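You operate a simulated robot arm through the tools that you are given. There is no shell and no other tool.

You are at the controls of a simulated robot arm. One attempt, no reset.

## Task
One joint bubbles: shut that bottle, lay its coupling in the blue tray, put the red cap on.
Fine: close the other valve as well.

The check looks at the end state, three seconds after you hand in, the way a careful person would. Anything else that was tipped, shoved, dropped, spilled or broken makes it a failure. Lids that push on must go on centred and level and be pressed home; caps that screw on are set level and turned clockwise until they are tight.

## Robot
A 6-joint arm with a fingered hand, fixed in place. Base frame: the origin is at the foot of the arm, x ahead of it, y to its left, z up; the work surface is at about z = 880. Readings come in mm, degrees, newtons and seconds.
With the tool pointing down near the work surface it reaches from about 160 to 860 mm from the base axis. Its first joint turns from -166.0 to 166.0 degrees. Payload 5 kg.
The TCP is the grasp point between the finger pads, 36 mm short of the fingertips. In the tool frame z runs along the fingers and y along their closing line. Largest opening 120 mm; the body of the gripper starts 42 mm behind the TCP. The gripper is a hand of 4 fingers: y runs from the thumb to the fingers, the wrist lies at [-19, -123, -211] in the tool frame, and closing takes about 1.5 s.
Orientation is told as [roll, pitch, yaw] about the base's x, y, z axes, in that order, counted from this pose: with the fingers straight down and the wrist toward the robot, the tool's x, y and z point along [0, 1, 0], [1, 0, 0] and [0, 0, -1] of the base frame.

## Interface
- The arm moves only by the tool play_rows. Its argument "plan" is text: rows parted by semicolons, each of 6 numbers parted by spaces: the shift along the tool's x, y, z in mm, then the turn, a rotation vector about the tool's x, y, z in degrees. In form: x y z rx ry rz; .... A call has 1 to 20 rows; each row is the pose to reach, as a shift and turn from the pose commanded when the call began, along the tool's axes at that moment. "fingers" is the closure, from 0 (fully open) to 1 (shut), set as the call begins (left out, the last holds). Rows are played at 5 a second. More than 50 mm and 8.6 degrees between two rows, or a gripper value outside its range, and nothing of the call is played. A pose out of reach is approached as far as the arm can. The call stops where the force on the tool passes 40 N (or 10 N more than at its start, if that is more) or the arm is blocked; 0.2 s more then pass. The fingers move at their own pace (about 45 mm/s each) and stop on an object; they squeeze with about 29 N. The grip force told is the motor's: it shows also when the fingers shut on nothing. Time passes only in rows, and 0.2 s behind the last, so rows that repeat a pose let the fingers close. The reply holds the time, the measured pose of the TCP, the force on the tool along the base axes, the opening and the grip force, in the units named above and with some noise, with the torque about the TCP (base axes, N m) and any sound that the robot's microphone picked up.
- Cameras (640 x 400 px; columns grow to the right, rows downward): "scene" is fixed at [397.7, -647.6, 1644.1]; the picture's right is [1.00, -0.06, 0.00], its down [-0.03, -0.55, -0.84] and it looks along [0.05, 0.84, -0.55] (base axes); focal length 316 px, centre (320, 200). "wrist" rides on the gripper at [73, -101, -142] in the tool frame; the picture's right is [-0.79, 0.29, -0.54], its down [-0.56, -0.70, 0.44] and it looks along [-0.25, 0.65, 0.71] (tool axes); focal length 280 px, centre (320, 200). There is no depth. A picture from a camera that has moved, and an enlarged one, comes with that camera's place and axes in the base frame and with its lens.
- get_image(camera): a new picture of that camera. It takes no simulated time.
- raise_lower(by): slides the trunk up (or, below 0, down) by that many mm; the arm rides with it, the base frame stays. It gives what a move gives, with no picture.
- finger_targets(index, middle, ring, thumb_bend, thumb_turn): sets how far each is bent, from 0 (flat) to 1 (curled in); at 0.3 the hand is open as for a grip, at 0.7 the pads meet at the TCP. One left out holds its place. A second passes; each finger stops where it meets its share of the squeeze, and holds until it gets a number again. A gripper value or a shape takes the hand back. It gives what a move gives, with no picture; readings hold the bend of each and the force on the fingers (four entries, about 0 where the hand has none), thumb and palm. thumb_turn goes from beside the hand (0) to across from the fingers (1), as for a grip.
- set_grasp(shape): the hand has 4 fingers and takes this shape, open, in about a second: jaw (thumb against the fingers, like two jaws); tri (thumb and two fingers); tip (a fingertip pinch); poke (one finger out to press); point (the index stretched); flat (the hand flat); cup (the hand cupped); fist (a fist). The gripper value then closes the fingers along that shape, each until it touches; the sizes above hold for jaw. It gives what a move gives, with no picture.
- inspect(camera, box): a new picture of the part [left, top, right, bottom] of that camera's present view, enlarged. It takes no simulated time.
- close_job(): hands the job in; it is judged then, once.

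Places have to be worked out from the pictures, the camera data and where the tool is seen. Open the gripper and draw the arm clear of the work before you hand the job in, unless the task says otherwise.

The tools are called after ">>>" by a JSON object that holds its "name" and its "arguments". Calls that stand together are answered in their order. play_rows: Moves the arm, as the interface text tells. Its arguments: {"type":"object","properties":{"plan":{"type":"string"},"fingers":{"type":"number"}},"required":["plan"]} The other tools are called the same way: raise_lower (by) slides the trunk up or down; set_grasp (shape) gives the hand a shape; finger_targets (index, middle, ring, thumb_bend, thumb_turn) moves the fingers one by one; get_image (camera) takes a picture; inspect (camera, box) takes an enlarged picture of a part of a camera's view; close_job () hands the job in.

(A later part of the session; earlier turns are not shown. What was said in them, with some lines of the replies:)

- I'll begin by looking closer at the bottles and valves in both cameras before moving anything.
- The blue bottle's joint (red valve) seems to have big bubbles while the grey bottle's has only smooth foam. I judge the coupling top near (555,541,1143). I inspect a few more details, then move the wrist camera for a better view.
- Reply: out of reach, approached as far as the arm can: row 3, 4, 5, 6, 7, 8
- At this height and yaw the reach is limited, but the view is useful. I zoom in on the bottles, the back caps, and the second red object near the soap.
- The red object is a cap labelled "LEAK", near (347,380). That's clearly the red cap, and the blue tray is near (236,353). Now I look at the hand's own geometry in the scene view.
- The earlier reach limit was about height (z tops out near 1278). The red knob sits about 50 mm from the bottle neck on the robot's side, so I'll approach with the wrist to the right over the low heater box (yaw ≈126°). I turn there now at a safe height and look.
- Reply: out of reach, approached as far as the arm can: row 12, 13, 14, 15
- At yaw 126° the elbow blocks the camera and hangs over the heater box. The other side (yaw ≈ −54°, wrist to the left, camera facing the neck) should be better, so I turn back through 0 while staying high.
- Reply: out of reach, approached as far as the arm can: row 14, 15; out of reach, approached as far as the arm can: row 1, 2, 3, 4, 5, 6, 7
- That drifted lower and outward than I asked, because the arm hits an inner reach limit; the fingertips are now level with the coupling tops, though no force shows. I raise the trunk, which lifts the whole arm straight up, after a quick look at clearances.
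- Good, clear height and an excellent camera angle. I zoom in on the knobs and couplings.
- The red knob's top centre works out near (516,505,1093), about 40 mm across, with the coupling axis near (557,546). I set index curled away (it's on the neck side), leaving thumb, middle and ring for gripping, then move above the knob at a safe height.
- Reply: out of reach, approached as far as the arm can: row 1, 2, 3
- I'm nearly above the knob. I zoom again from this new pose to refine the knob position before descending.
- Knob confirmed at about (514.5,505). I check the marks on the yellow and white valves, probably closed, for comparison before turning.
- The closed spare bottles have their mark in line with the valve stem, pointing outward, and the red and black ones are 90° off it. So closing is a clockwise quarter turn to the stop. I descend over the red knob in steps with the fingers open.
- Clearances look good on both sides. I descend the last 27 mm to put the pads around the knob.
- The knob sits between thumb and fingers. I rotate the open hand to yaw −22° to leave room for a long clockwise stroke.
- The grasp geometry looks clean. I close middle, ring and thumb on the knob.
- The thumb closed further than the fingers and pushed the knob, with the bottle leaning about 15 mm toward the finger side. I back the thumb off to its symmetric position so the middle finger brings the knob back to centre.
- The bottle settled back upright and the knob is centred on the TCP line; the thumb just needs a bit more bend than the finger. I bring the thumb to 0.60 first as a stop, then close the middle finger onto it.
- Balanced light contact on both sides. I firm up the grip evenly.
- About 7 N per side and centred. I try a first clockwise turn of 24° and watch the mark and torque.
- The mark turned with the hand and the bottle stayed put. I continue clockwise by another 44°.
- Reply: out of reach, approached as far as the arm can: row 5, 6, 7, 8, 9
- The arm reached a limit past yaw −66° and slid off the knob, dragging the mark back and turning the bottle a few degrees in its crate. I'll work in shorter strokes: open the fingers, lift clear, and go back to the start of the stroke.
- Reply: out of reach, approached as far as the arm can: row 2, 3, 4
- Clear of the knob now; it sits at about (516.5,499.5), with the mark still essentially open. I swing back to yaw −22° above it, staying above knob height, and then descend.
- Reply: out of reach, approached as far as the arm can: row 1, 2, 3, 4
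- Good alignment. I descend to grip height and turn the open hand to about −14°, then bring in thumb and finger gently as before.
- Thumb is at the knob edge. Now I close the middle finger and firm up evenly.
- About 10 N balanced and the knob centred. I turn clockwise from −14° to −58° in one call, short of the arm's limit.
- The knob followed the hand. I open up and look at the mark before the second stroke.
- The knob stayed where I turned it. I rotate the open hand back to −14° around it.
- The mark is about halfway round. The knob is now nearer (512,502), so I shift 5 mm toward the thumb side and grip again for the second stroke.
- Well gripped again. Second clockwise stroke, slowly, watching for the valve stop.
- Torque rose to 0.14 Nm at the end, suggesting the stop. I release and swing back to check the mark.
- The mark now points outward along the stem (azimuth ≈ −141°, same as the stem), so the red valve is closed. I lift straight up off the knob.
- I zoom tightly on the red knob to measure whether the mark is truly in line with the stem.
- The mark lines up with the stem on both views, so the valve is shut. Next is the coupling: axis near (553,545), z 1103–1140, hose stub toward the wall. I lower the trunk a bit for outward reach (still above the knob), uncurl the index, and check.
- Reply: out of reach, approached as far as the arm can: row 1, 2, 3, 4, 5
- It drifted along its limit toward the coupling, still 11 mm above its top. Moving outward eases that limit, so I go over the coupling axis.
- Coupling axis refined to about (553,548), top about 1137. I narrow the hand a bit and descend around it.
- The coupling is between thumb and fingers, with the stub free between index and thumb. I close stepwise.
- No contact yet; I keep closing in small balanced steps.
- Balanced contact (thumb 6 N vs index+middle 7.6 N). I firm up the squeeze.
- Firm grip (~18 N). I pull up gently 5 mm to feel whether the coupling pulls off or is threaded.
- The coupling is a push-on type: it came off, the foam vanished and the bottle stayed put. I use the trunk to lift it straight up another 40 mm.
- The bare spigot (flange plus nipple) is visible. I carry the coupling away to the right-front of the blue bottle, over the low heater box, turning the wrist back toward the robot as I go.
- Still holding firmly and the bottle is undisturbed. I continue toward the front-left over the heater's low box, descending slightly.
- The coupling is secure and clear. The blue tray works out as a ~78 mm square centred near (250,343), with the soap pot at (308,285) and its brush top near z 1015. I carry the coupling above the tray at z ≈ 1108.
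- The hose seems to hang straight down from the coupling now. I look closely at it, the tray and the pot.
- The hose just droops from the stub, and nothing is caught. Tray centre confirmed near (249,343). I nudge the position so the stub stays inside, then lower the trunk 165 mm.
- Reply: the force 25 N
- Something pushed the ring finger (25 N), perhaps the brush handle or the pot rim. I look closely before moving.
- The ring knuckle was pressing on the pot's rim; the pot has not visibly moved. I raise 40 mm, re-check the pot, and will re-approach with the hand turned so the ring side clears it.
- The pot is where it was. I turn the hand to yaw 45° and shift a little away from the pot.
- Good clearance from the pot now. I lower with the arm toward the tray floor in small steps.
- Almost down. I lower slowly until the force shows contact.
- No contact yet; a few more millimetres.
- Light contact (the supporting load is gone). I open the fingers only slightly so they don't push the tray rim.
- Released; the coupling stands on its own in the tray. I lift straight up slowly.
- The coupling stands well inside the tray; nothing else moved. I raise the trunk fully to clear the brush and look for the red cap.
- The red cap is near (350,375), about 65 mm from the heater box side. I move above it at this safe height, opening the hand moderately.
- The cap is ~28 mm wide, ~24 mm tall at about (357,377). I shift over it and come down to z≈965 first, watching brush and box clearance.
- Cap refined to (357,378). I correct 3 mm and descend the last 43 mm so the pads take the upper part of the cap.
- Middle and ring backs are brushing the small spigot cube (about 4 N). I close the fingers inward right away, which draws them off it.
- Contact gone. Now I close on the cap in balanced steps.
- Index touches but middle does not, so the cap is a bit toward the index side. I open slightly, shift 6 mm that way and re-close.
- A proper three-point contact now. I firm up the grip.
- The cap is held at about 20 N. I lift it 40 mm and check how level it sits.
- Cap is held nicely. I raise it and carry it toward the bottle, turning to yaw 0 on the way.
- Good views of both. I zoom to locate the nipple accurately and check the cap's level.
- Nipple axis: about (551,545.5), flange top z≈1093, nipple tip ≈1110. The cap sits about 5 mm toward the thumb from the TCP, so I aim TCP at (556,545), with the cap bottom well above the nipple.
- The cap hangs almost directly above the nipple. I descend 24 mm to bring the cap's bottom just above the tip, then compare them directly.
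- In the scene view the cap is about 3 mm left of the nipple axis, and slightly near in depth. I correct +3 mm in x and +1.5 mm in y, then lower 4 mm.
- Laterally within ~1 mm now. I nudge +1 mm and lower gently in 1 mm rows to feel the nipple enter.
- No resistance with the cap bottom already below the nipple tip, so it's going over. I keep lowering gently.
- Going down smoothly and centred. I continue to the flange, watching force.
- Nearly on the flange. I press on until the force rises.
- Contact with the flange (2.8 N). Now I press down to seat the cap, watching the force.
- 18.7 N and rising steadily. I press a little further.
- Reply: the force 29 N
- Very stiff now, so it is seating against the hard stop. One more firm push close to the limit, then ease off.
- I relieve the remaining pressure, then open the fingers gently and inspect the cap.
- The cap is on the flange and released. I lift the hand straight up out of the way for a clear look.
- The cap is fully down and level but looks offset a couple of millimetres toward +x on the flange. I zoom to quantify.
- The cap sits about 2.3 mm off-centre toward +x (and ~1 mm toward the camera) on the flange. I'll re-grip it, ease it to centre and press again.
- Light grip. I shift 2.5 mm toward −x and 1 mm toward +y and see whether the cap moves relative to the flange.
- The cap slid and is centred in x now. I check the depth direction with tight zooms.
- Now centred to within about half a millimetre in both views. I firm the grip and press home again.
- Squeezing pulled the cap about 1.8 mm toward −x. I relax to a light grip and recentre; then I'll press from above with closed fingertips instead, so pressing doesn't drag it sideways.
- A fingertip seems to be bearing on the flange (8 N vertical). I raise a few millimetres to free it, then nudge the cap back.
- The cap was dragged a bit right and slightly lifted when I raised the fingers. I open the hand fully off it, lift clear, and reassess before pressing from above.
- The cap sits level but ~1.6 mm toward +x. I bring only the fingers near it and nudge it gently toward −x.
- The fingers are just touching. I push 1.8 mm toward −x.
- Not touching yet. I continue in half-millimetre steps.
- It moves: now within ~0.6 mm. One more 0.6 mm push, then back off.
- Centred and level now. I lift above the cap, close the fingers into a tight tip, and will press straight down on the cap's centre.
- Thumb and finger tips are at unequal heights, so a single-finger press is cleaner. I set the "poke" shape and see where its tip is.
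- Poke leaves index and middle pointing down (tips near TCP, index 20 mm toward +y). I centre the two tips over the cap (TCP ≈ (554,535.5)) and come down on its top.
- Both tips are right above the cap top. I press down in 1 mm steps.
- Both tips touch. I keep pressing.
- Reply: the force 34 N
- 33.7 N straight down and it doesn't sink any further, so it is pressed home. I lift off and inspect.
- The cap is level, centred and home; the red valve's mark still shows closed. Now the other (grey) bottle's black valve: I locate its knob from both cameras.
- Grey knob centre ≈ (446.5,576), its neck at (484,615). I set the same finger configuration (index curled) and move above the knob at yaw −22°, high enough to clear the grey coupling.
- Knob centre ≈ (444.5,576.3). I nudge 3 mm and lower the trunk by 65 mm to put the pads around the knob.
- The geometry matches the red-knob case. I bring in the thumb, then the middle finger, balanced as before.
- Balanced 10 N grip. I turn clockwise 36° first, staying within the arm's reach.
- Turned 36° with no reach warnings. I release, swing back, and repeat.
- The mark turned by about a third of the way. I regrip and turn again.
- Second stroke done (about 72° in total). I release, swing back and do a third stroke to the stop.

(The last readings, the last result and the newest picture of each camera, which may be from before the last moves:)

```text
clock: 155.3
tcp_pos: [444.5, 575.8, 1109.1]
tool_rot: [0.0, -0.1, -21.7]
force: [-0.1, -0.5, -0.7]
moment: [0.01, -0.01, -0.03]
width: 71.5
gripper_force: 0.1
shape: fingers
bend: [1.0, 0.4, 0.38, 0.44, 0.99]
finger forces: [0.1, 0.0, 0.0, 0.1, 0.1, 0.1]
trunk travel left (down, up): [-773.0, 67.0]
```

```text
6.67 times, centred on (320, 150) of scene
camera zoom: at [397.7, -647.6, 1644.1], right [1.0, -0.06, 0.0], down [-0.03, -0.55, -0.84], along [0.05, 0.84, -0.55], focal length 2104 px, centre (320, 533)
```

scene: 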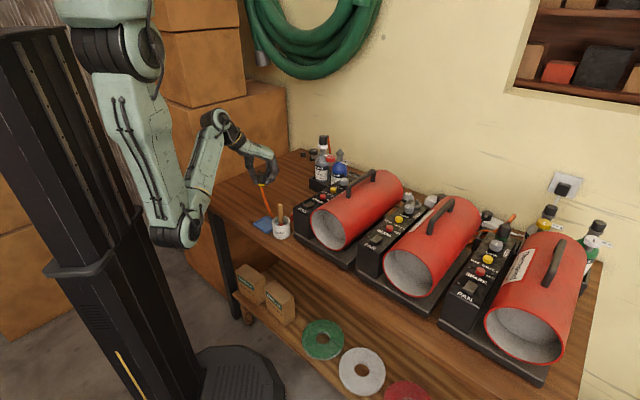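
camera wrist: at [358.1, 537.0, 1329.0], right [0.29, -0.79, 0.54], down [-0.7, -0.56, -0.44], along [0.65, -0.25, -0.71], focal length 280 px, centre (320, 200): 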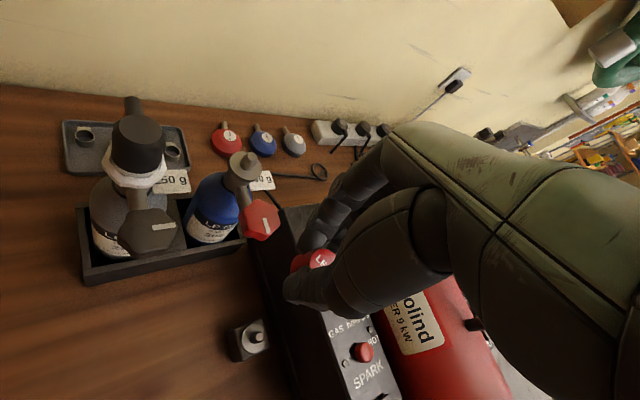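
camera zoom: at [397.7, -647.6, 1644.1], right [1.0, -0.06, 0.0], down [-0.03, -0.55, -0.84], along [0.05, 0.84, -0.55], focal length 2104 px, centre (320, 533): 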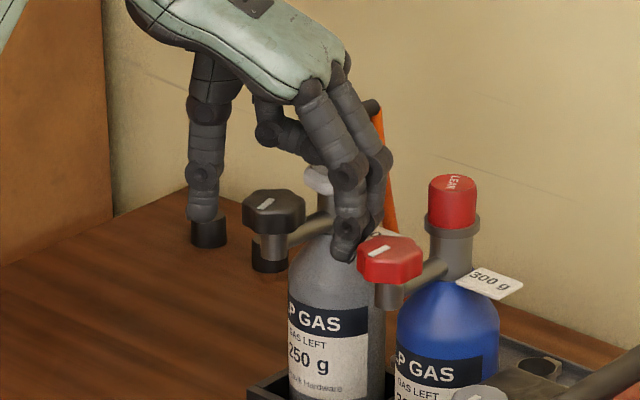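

The black mark is almost parallel with the red one now. I do the last stroke slowly and watch for the stop torque.

>>> {"name": "finger_targets", "arguments": {"thumb_bend": 0.6, "middle": 0.5, "ring": 0.5}}

>>> {"name": "finger_targets", "arguments": {"middle": 0.62}}

>>> {"name": "finger_targets", "arguments": {"middle": 0.75, "thumb_bend": 0.69}}

>>> {"name": "play_rows", "arguments": {"plan": "0 0 0 0 0 3; 0 0 0 0 0 6; 0 0 0 0 0 9; 0 0 0 0 0 12; 0 0 0 0 0 15; 0 0 0 0 0 18; 0 0 0 0 0 21; 0 0 0 0 0 24"}}

>>> {"name": "inspect", "arguments": {"camera": "wrist", "box": [160, 160, 400, 400]}}

>>> {"name": "inspect", "arguments": {"camera": "scene", "box": [290, 120, 350, 180]}}

```text
clock: 156.3
tcp_pos: [443.8, 574.3, 1110.1]
tool_rot: [0.1, -0.1, -21.9]
force: [-2.2, 0.1, -0.1]
moment: [-0.01, 0.02, 0.0]
width: 63.3
gripper_force: 0.9
shape: fingers
bend: [1.0, 0.5, 0.5, 0.59, 1.0]
finger forces: [0.0, 0.1, 0.0, 0.1, 1.5, 0.0]
trunk travel left (down, up): [-773.0, 67.0]
```

```text
clock: 157.3
tcp_pos: [444.8, 575.9, 1109.6]
tool_rot: [0.0, -0.1, -21.9]
force: [-0.6, 1.2, 0.5]
moment: [0.01, 0.01, 0.02]
width: 63.2
gripper_force: 1.7
shape: fingers
bend: [1.0, 0.61, 0.5, 0.58, 1.0]
finger forces: [0.0, 1.2, 0.1, 0.0, 1.8, 0.1]
trunk travel left (down, up): [-773.0, 67.0]
```

```text
clock: 158.3
tcp_pos: [443.5, 575.3, 1108.8]
tool_rot: [0.0, -0.2, -21.9]
force: [-0.7, -1.3, 0.5]
moment: [-0.03, 0.03, 0.01]
width: 62.7
gripper_force: 10.7
shape: fingers
bend: [1.0, 0.63, 0.5, 0.61, 1.0]
finger forces: [0.1, 11.0, 0.0, 0.0, 9.9, 0.0]
trunk travel left (down, up): [-773.0, 67.0]
```

```text
clock: 160.1
tcp_pos: [444.5, 575.9, 1110.2]
tool_rot: [0.1, -0.1, -45.9]
force: [-0.8, 2.4, 0.2]
moment: [0.15, 0.01, 0.16]
width: 63.1
gripper_force: 9.9
shape: fingers
bend: [1.0, 0.63, 0.5, 0.61, 1.0]
finger forces: [0.0, 8.8, 0.0, 0.0, 11.5, 0.0]
trunk travel left (down, up): [-773.0, 67.0]
```

```text
1.67 times, centred on (280, 280) of wrist
camera zoom: at [426.0, 699.4, 1254.0], right [-0.37, -0.76, 0.54], down [-0.89, 0.11, -0.44], along [0.27, -0.65, -0.71], focal length 467 px, centre (387, 67)
```

zoom: 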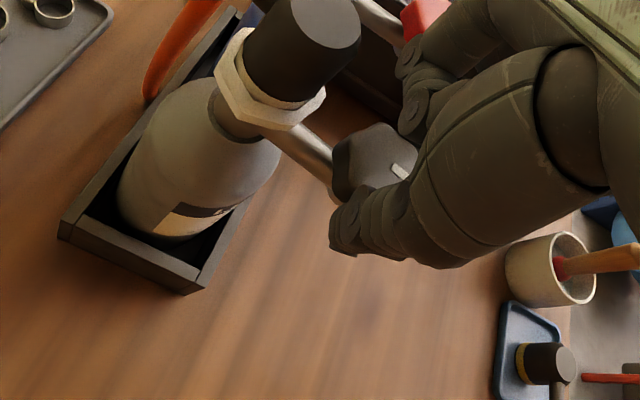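

```text
6.67 times, centred on (320, 150) of scene
camera zoom: at [397.7, -647.6, 1644.1], right [1.0, -0.06, 0.0], down [-0.03, -0.55, -0.84], along [0.05, 0.84, -0.55], focal length 2104 px, centre (320, 533)
```

zoom: 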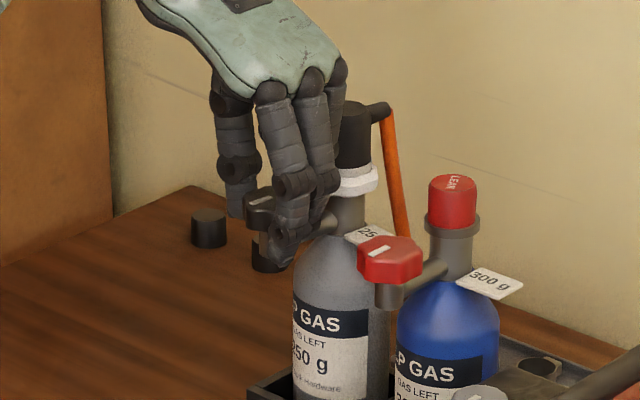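

Torque rose to 0.16 Nm with the bottle just starting to turn, so the valve is at its stop. I release and lift straight up with the trunk.

>>> {"name": "finger_targets", "arguments": {"middle": 0.4, "ring": 0.38, "thumb_bend": 0.44}}

>>> {"name": "raise_lower", "arguments": {"by": 67}}

>>> {"name": "inspect", "arguments": {"camera": "scene", "box": [295, 130, 355, 190]}}

>>> {"name": "inspect", "arguments": {"camera": "wrist", "box": [120, 130, 400, 400]}}

```text
clock: 161.1
tcp_pos: [444.7, 575.1, 1110.4]
tool_rot: [0.0, -0.1, -46.0]
force: [1.0, -0.1, -0.1]
moment: [0.01, 0.02, -0.01]
width: 71.6
gripper_force: 0.1
shape: fingers
bend: [1.0, 0.4, 0.38, 0.44, 0.99]
finger forces: [0.1, 0.1, 0.1, 0.0, 0.0, 0.0]
trunk travel left (down, up): [-773.0, 67.0]
```

```text
clock: 162.2
tcp_pos: [444.7, 575.1, 1176.4]
tool_rot: [0.0, -0.1, -45.9]
force: [-0.2, 0.4, 0.2]
moment: [-0.02, 0.01, -0.04]
width: 71.5
gripper_force: 0.0
shape: fingers
bend: [1.0, 0.4, 0.38, 0.44, 0.99]
finger forces: [0.0, 0.0, 0.0, 0.0, 0.0, 0.0]
trunk travel left (down, up): [-840.0, 0.0]
```

```text
6.67 times, centred on (325, 160) of scene
camera zoom: at [397.7, -647.6, 1644.1], right [1.0, -0.06, 0.0], down [-0.03, -0.55, -0.84], along [0.05, 0.84, -0.55], focal length 2104 px, centre (287, 467)
```

zoom: 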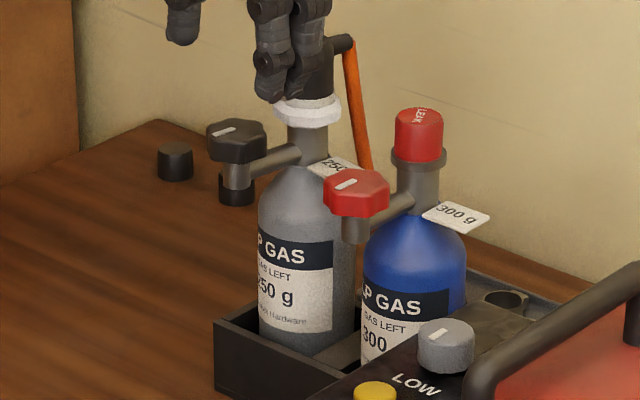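

```text
1.48 times, centred on (260, 265) of wrist
camera zoom: at [425.8, 698.6, 1321.2], right [-0.37, -0.76, 0.54], down [-0.89, 0.11, -0.44], along [0.27, -0.64, -0.71], focal length 415 px, centre (409, 104)
```

zoom: 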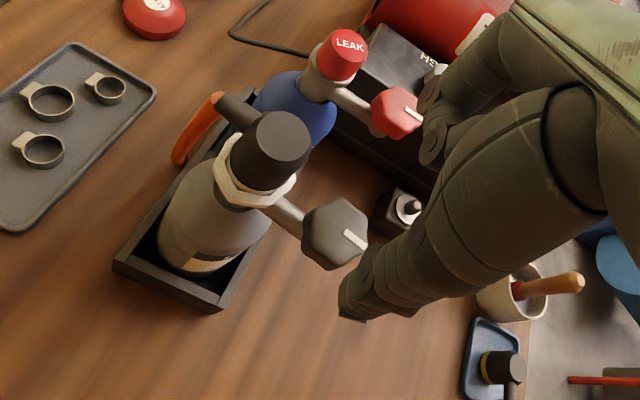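

Both marks now point outward along their stems, so both valves are shut. I retract the hand away from the bottles toward the robot.

>>> {"name": "play_rows", "arguments": {"plan": "-19 10 -3 0 0 -6.5; -38 21 -6 0 0 -13; -57 31 -9 0 0 -19.5; -76 42 -12 0 0 -26; -95 52 -15 0 0 -32.5; -114 63 -18 0 0 -39; -133 73 -22 0 0 -46"}}

>>> {"name": "get_image", "arguments": {"camera": "scene"}}

>>> {"name": "get_image", "arguments": {"camera": "wrist"}}

```text
clock: 163.8
tcp_pos: [397.7, 429.0, 1202.3]
tool_rot: [0.1, -0.2, 0.2]
force: [0.5, -1.2, -0.3]
moment: [-0.02, 0.0, -0.01]
width: 71.6
gripper_force: 0.1
shape: fingers
bend: [1.0, 0.4, 0.38, 0.44, 0.99]
finger forces: [0.0, 0.0, 0.0, 0.0, 0.1, 0.0]
out of reach, approached as far as the arm can: row 2, 3
trunk travel left (down, up): [-840.0, 0.0]
```

```text
taken
```

scene: 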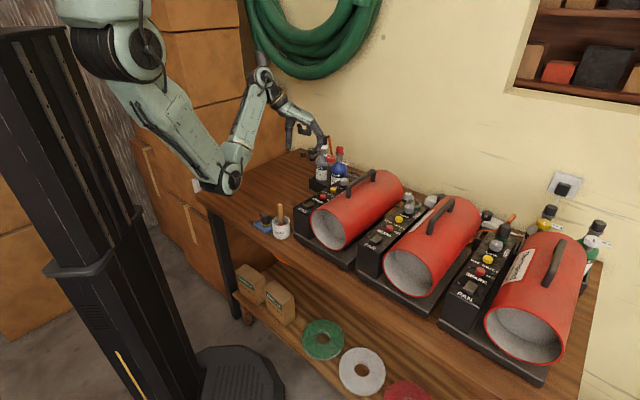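

```text
taken
camera wrist: at [295.9, 500.7, 1345.7], right [0.29, -0.79, 0.54], down [-0.7, -0.56, -0.44], along [0.66, -0.25, -0.71], focal length 280 px, centre (320, 200)
```

wrist: 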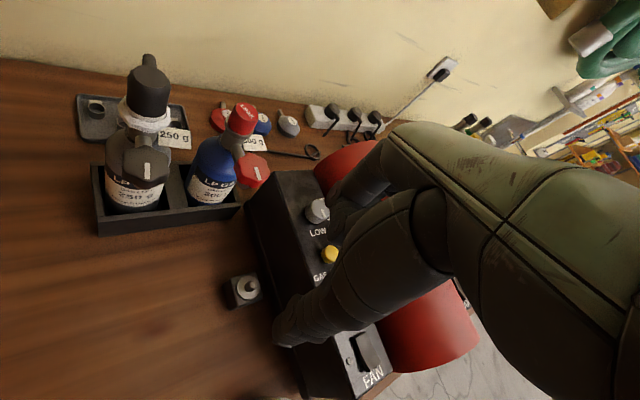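

I check the tray area and the rest of the bench for anything disturbed.

>>> {"name": "inspect", "arguments": {"camera": "scene", "box": [235, 190, 325, 280]}}

>>> {"name": "inspect", "arguments": {"camera": "wrist", "box": [80, 40, 280, 320]}}

>>> {"name": "inspect", "arguments": {"camera": "scene", "box": [290, 120, 410, 210]}}

```text
4.44 times, centred on (280, 235) of scene
camera zoom: at [397.7, -647.6, 1644.1], right [1.0, -0.06, 0.0], down [-0.03, -0.55, -0.84], along [0.05, 0.84, -0.55], focal length 1403 px, centre (498, 44)
```

zoom: 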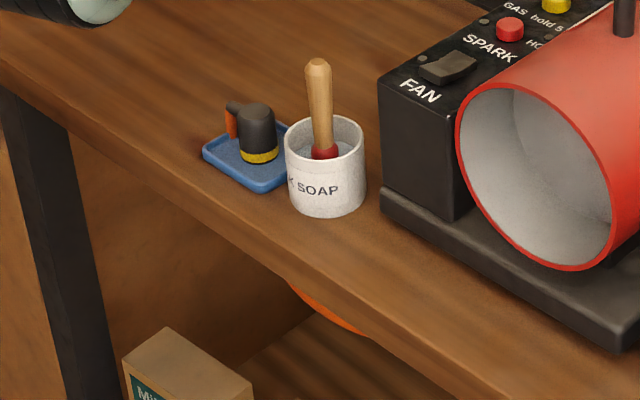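

```text
1.43 times, centred on (180, 180) of wrist
camera zoom: at [295.9, 500.7, 1345.7], right [0.29, -0.79, 0.54], down [-0.7, -0.56, -0.44], along [0.66, -0.25, -0.71], focal length 401 px, centre (520, 229)
```

zoom: 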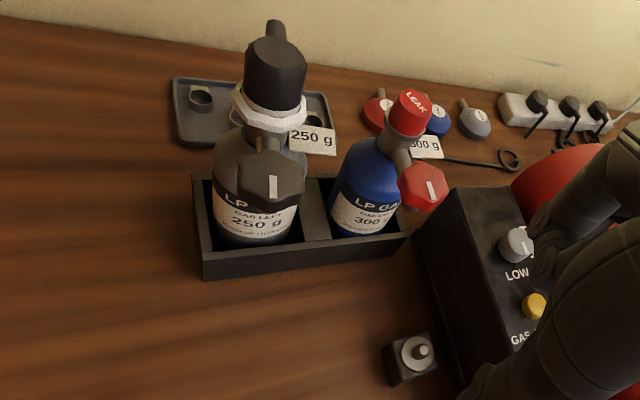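

```text
4.44 times, centred on (350, 165) of scene
camera zoom: at [397.7, -647.6, 1644.1], right [1.0, -0.06, 0.0], down [-0.03, -0.55, -0.84], along [0.05, 0.84, -0.55], focal length 1403 px, centre (187, 356)
```

zoom: 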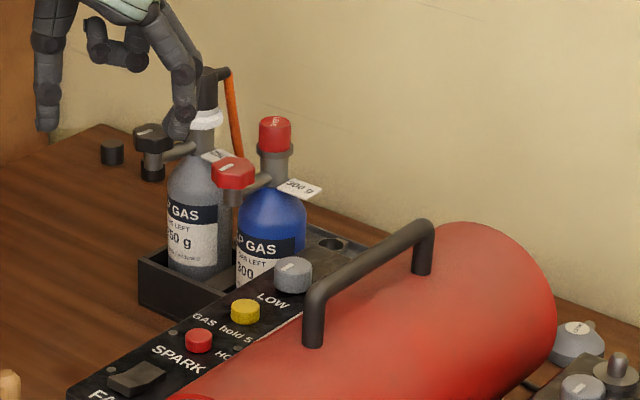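

Everything is in place: coupling in the blue tray, red cap on, both valves shut, pot, cube and bottles standing as before. I open the hand fully and pull back further.

>>> {"name": "set_grasp", "arguments": {"shape": "jaw"}}

>>> {"name": "play_rows", "arguments": {"plan": "-20 -15 0 0 0 0; -40 -30 0 0 0 0; -60 -45 0 0 0 0; -80 -60 0 0 0 0; -80 -60 0 0 0 0", "fingers": 0}}

>>> {"name": "get_image", "arguments": {"camera": "scene"}}

>>> {"name": "inspect", "arguments": {"camera": "scene", "box": [300, 125, 360, 185]}}

```text
clock: 164.7
tcp_pos: [397.9, 431.5, 1200.3]
tool_rot: [-0.1, -0.1, 0.1]
force: [-0.2, -0.2, -0.1]
moment: [-0.03, 0.01, -0.03]
width: 119.6
gripper_force: 0.1
shape: jaw
bend: [0.3, 0.3, 0.3, 0.3, 0.98]
finger forces: [0.1, 0.0, 0.0, 0.1, 0.1, 0.1]
trunk travel left (down, up): [-840.0, 0.0]
```

```text
clock: 165.9
tcp_pos: [347.8, 354.6, 1179.9]
tool_rot: [0.1, -0.3, 0.2]
force: [0.4, 0.1, 0.6]
moment: [0.02, -0.02, 0.0]
width: 119.8
gripper_force: 0.1
shape: jaw
bend: [0.3, 0.3, 0.3, 0.3, 0.98]
finger forces: [0.1, 0.0, 0.0, 0.0, 0.0, 0.0]
out of reach, approached as far as the arm can: row 3, 4, 5
trunk travel left (down, up): [-840.0, 0.0]
```

```text
taken
```

scene: 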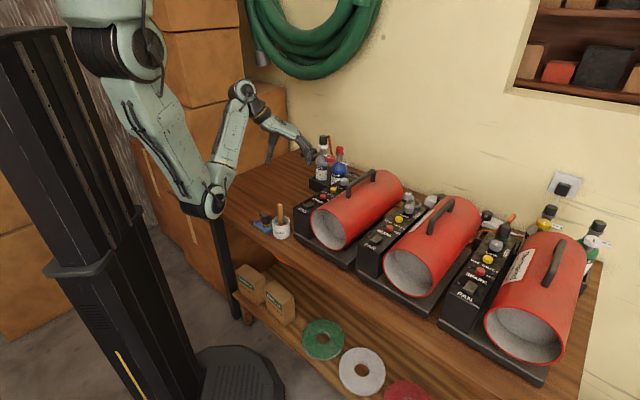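

```text
6.67 times, centred on (330, 155) of scene
camera zoom: at [397.7, -647.6, 1644.1], right [1.0, -0.06, 0.0], down [-0.03, -0.55, -0.84], along [0.05, 0.84, -0.55], focal length 2104 px, centre (253, 500)
```

zoom: 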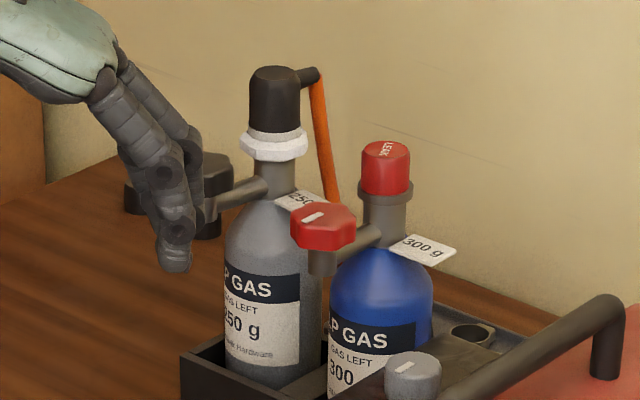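

The final view confirms it: both valves shut, red cap seated level, coupling in the blue tray, hand open and clear. I hand the job in.

>>> {"name": "close_job", "arguments": {}}

```text
The job is handed in.
```

I handed the job in with all four parts done as far as the cameras and force readings show; no pass/fail result has come back yet.

- **Leaking bottle:** it was the blue one (300 g, red knob). Its valve is turned clockwise to the stop, and the mark lines up with the stem as on the closed spare bottles.
- **Coupling:** it pulled straight off and stands upright in the blue tray. In the picture its hose appears to droop through the table edge; I took that as a drawing fault.
- **Red cap:** the cap marked "LEAK" sits centred and level on the blue bottle. I pressed it down with about 34 N and it went no further. It went on loosely and needed re-centring once; I saw no thread, so I didn't turn it.
- **Other valve:** the grey bottle's black knob is also turned clockwise to its stop.

**Things I touched along the way:**
- Both bottles turned a few degrees in their crate while I worked the knobs.
- The blue one leaned about 15 mm when I first gripped its knob, then stood back up.
- A finger pressed on the soap pot's rim with about 25 N. The pot did not visibly move.
- Two fingers brushed the small black cube by the heater with about 4 N. Its position before and after agrees within measuring error.

The hand is open and drawn back from the bench.
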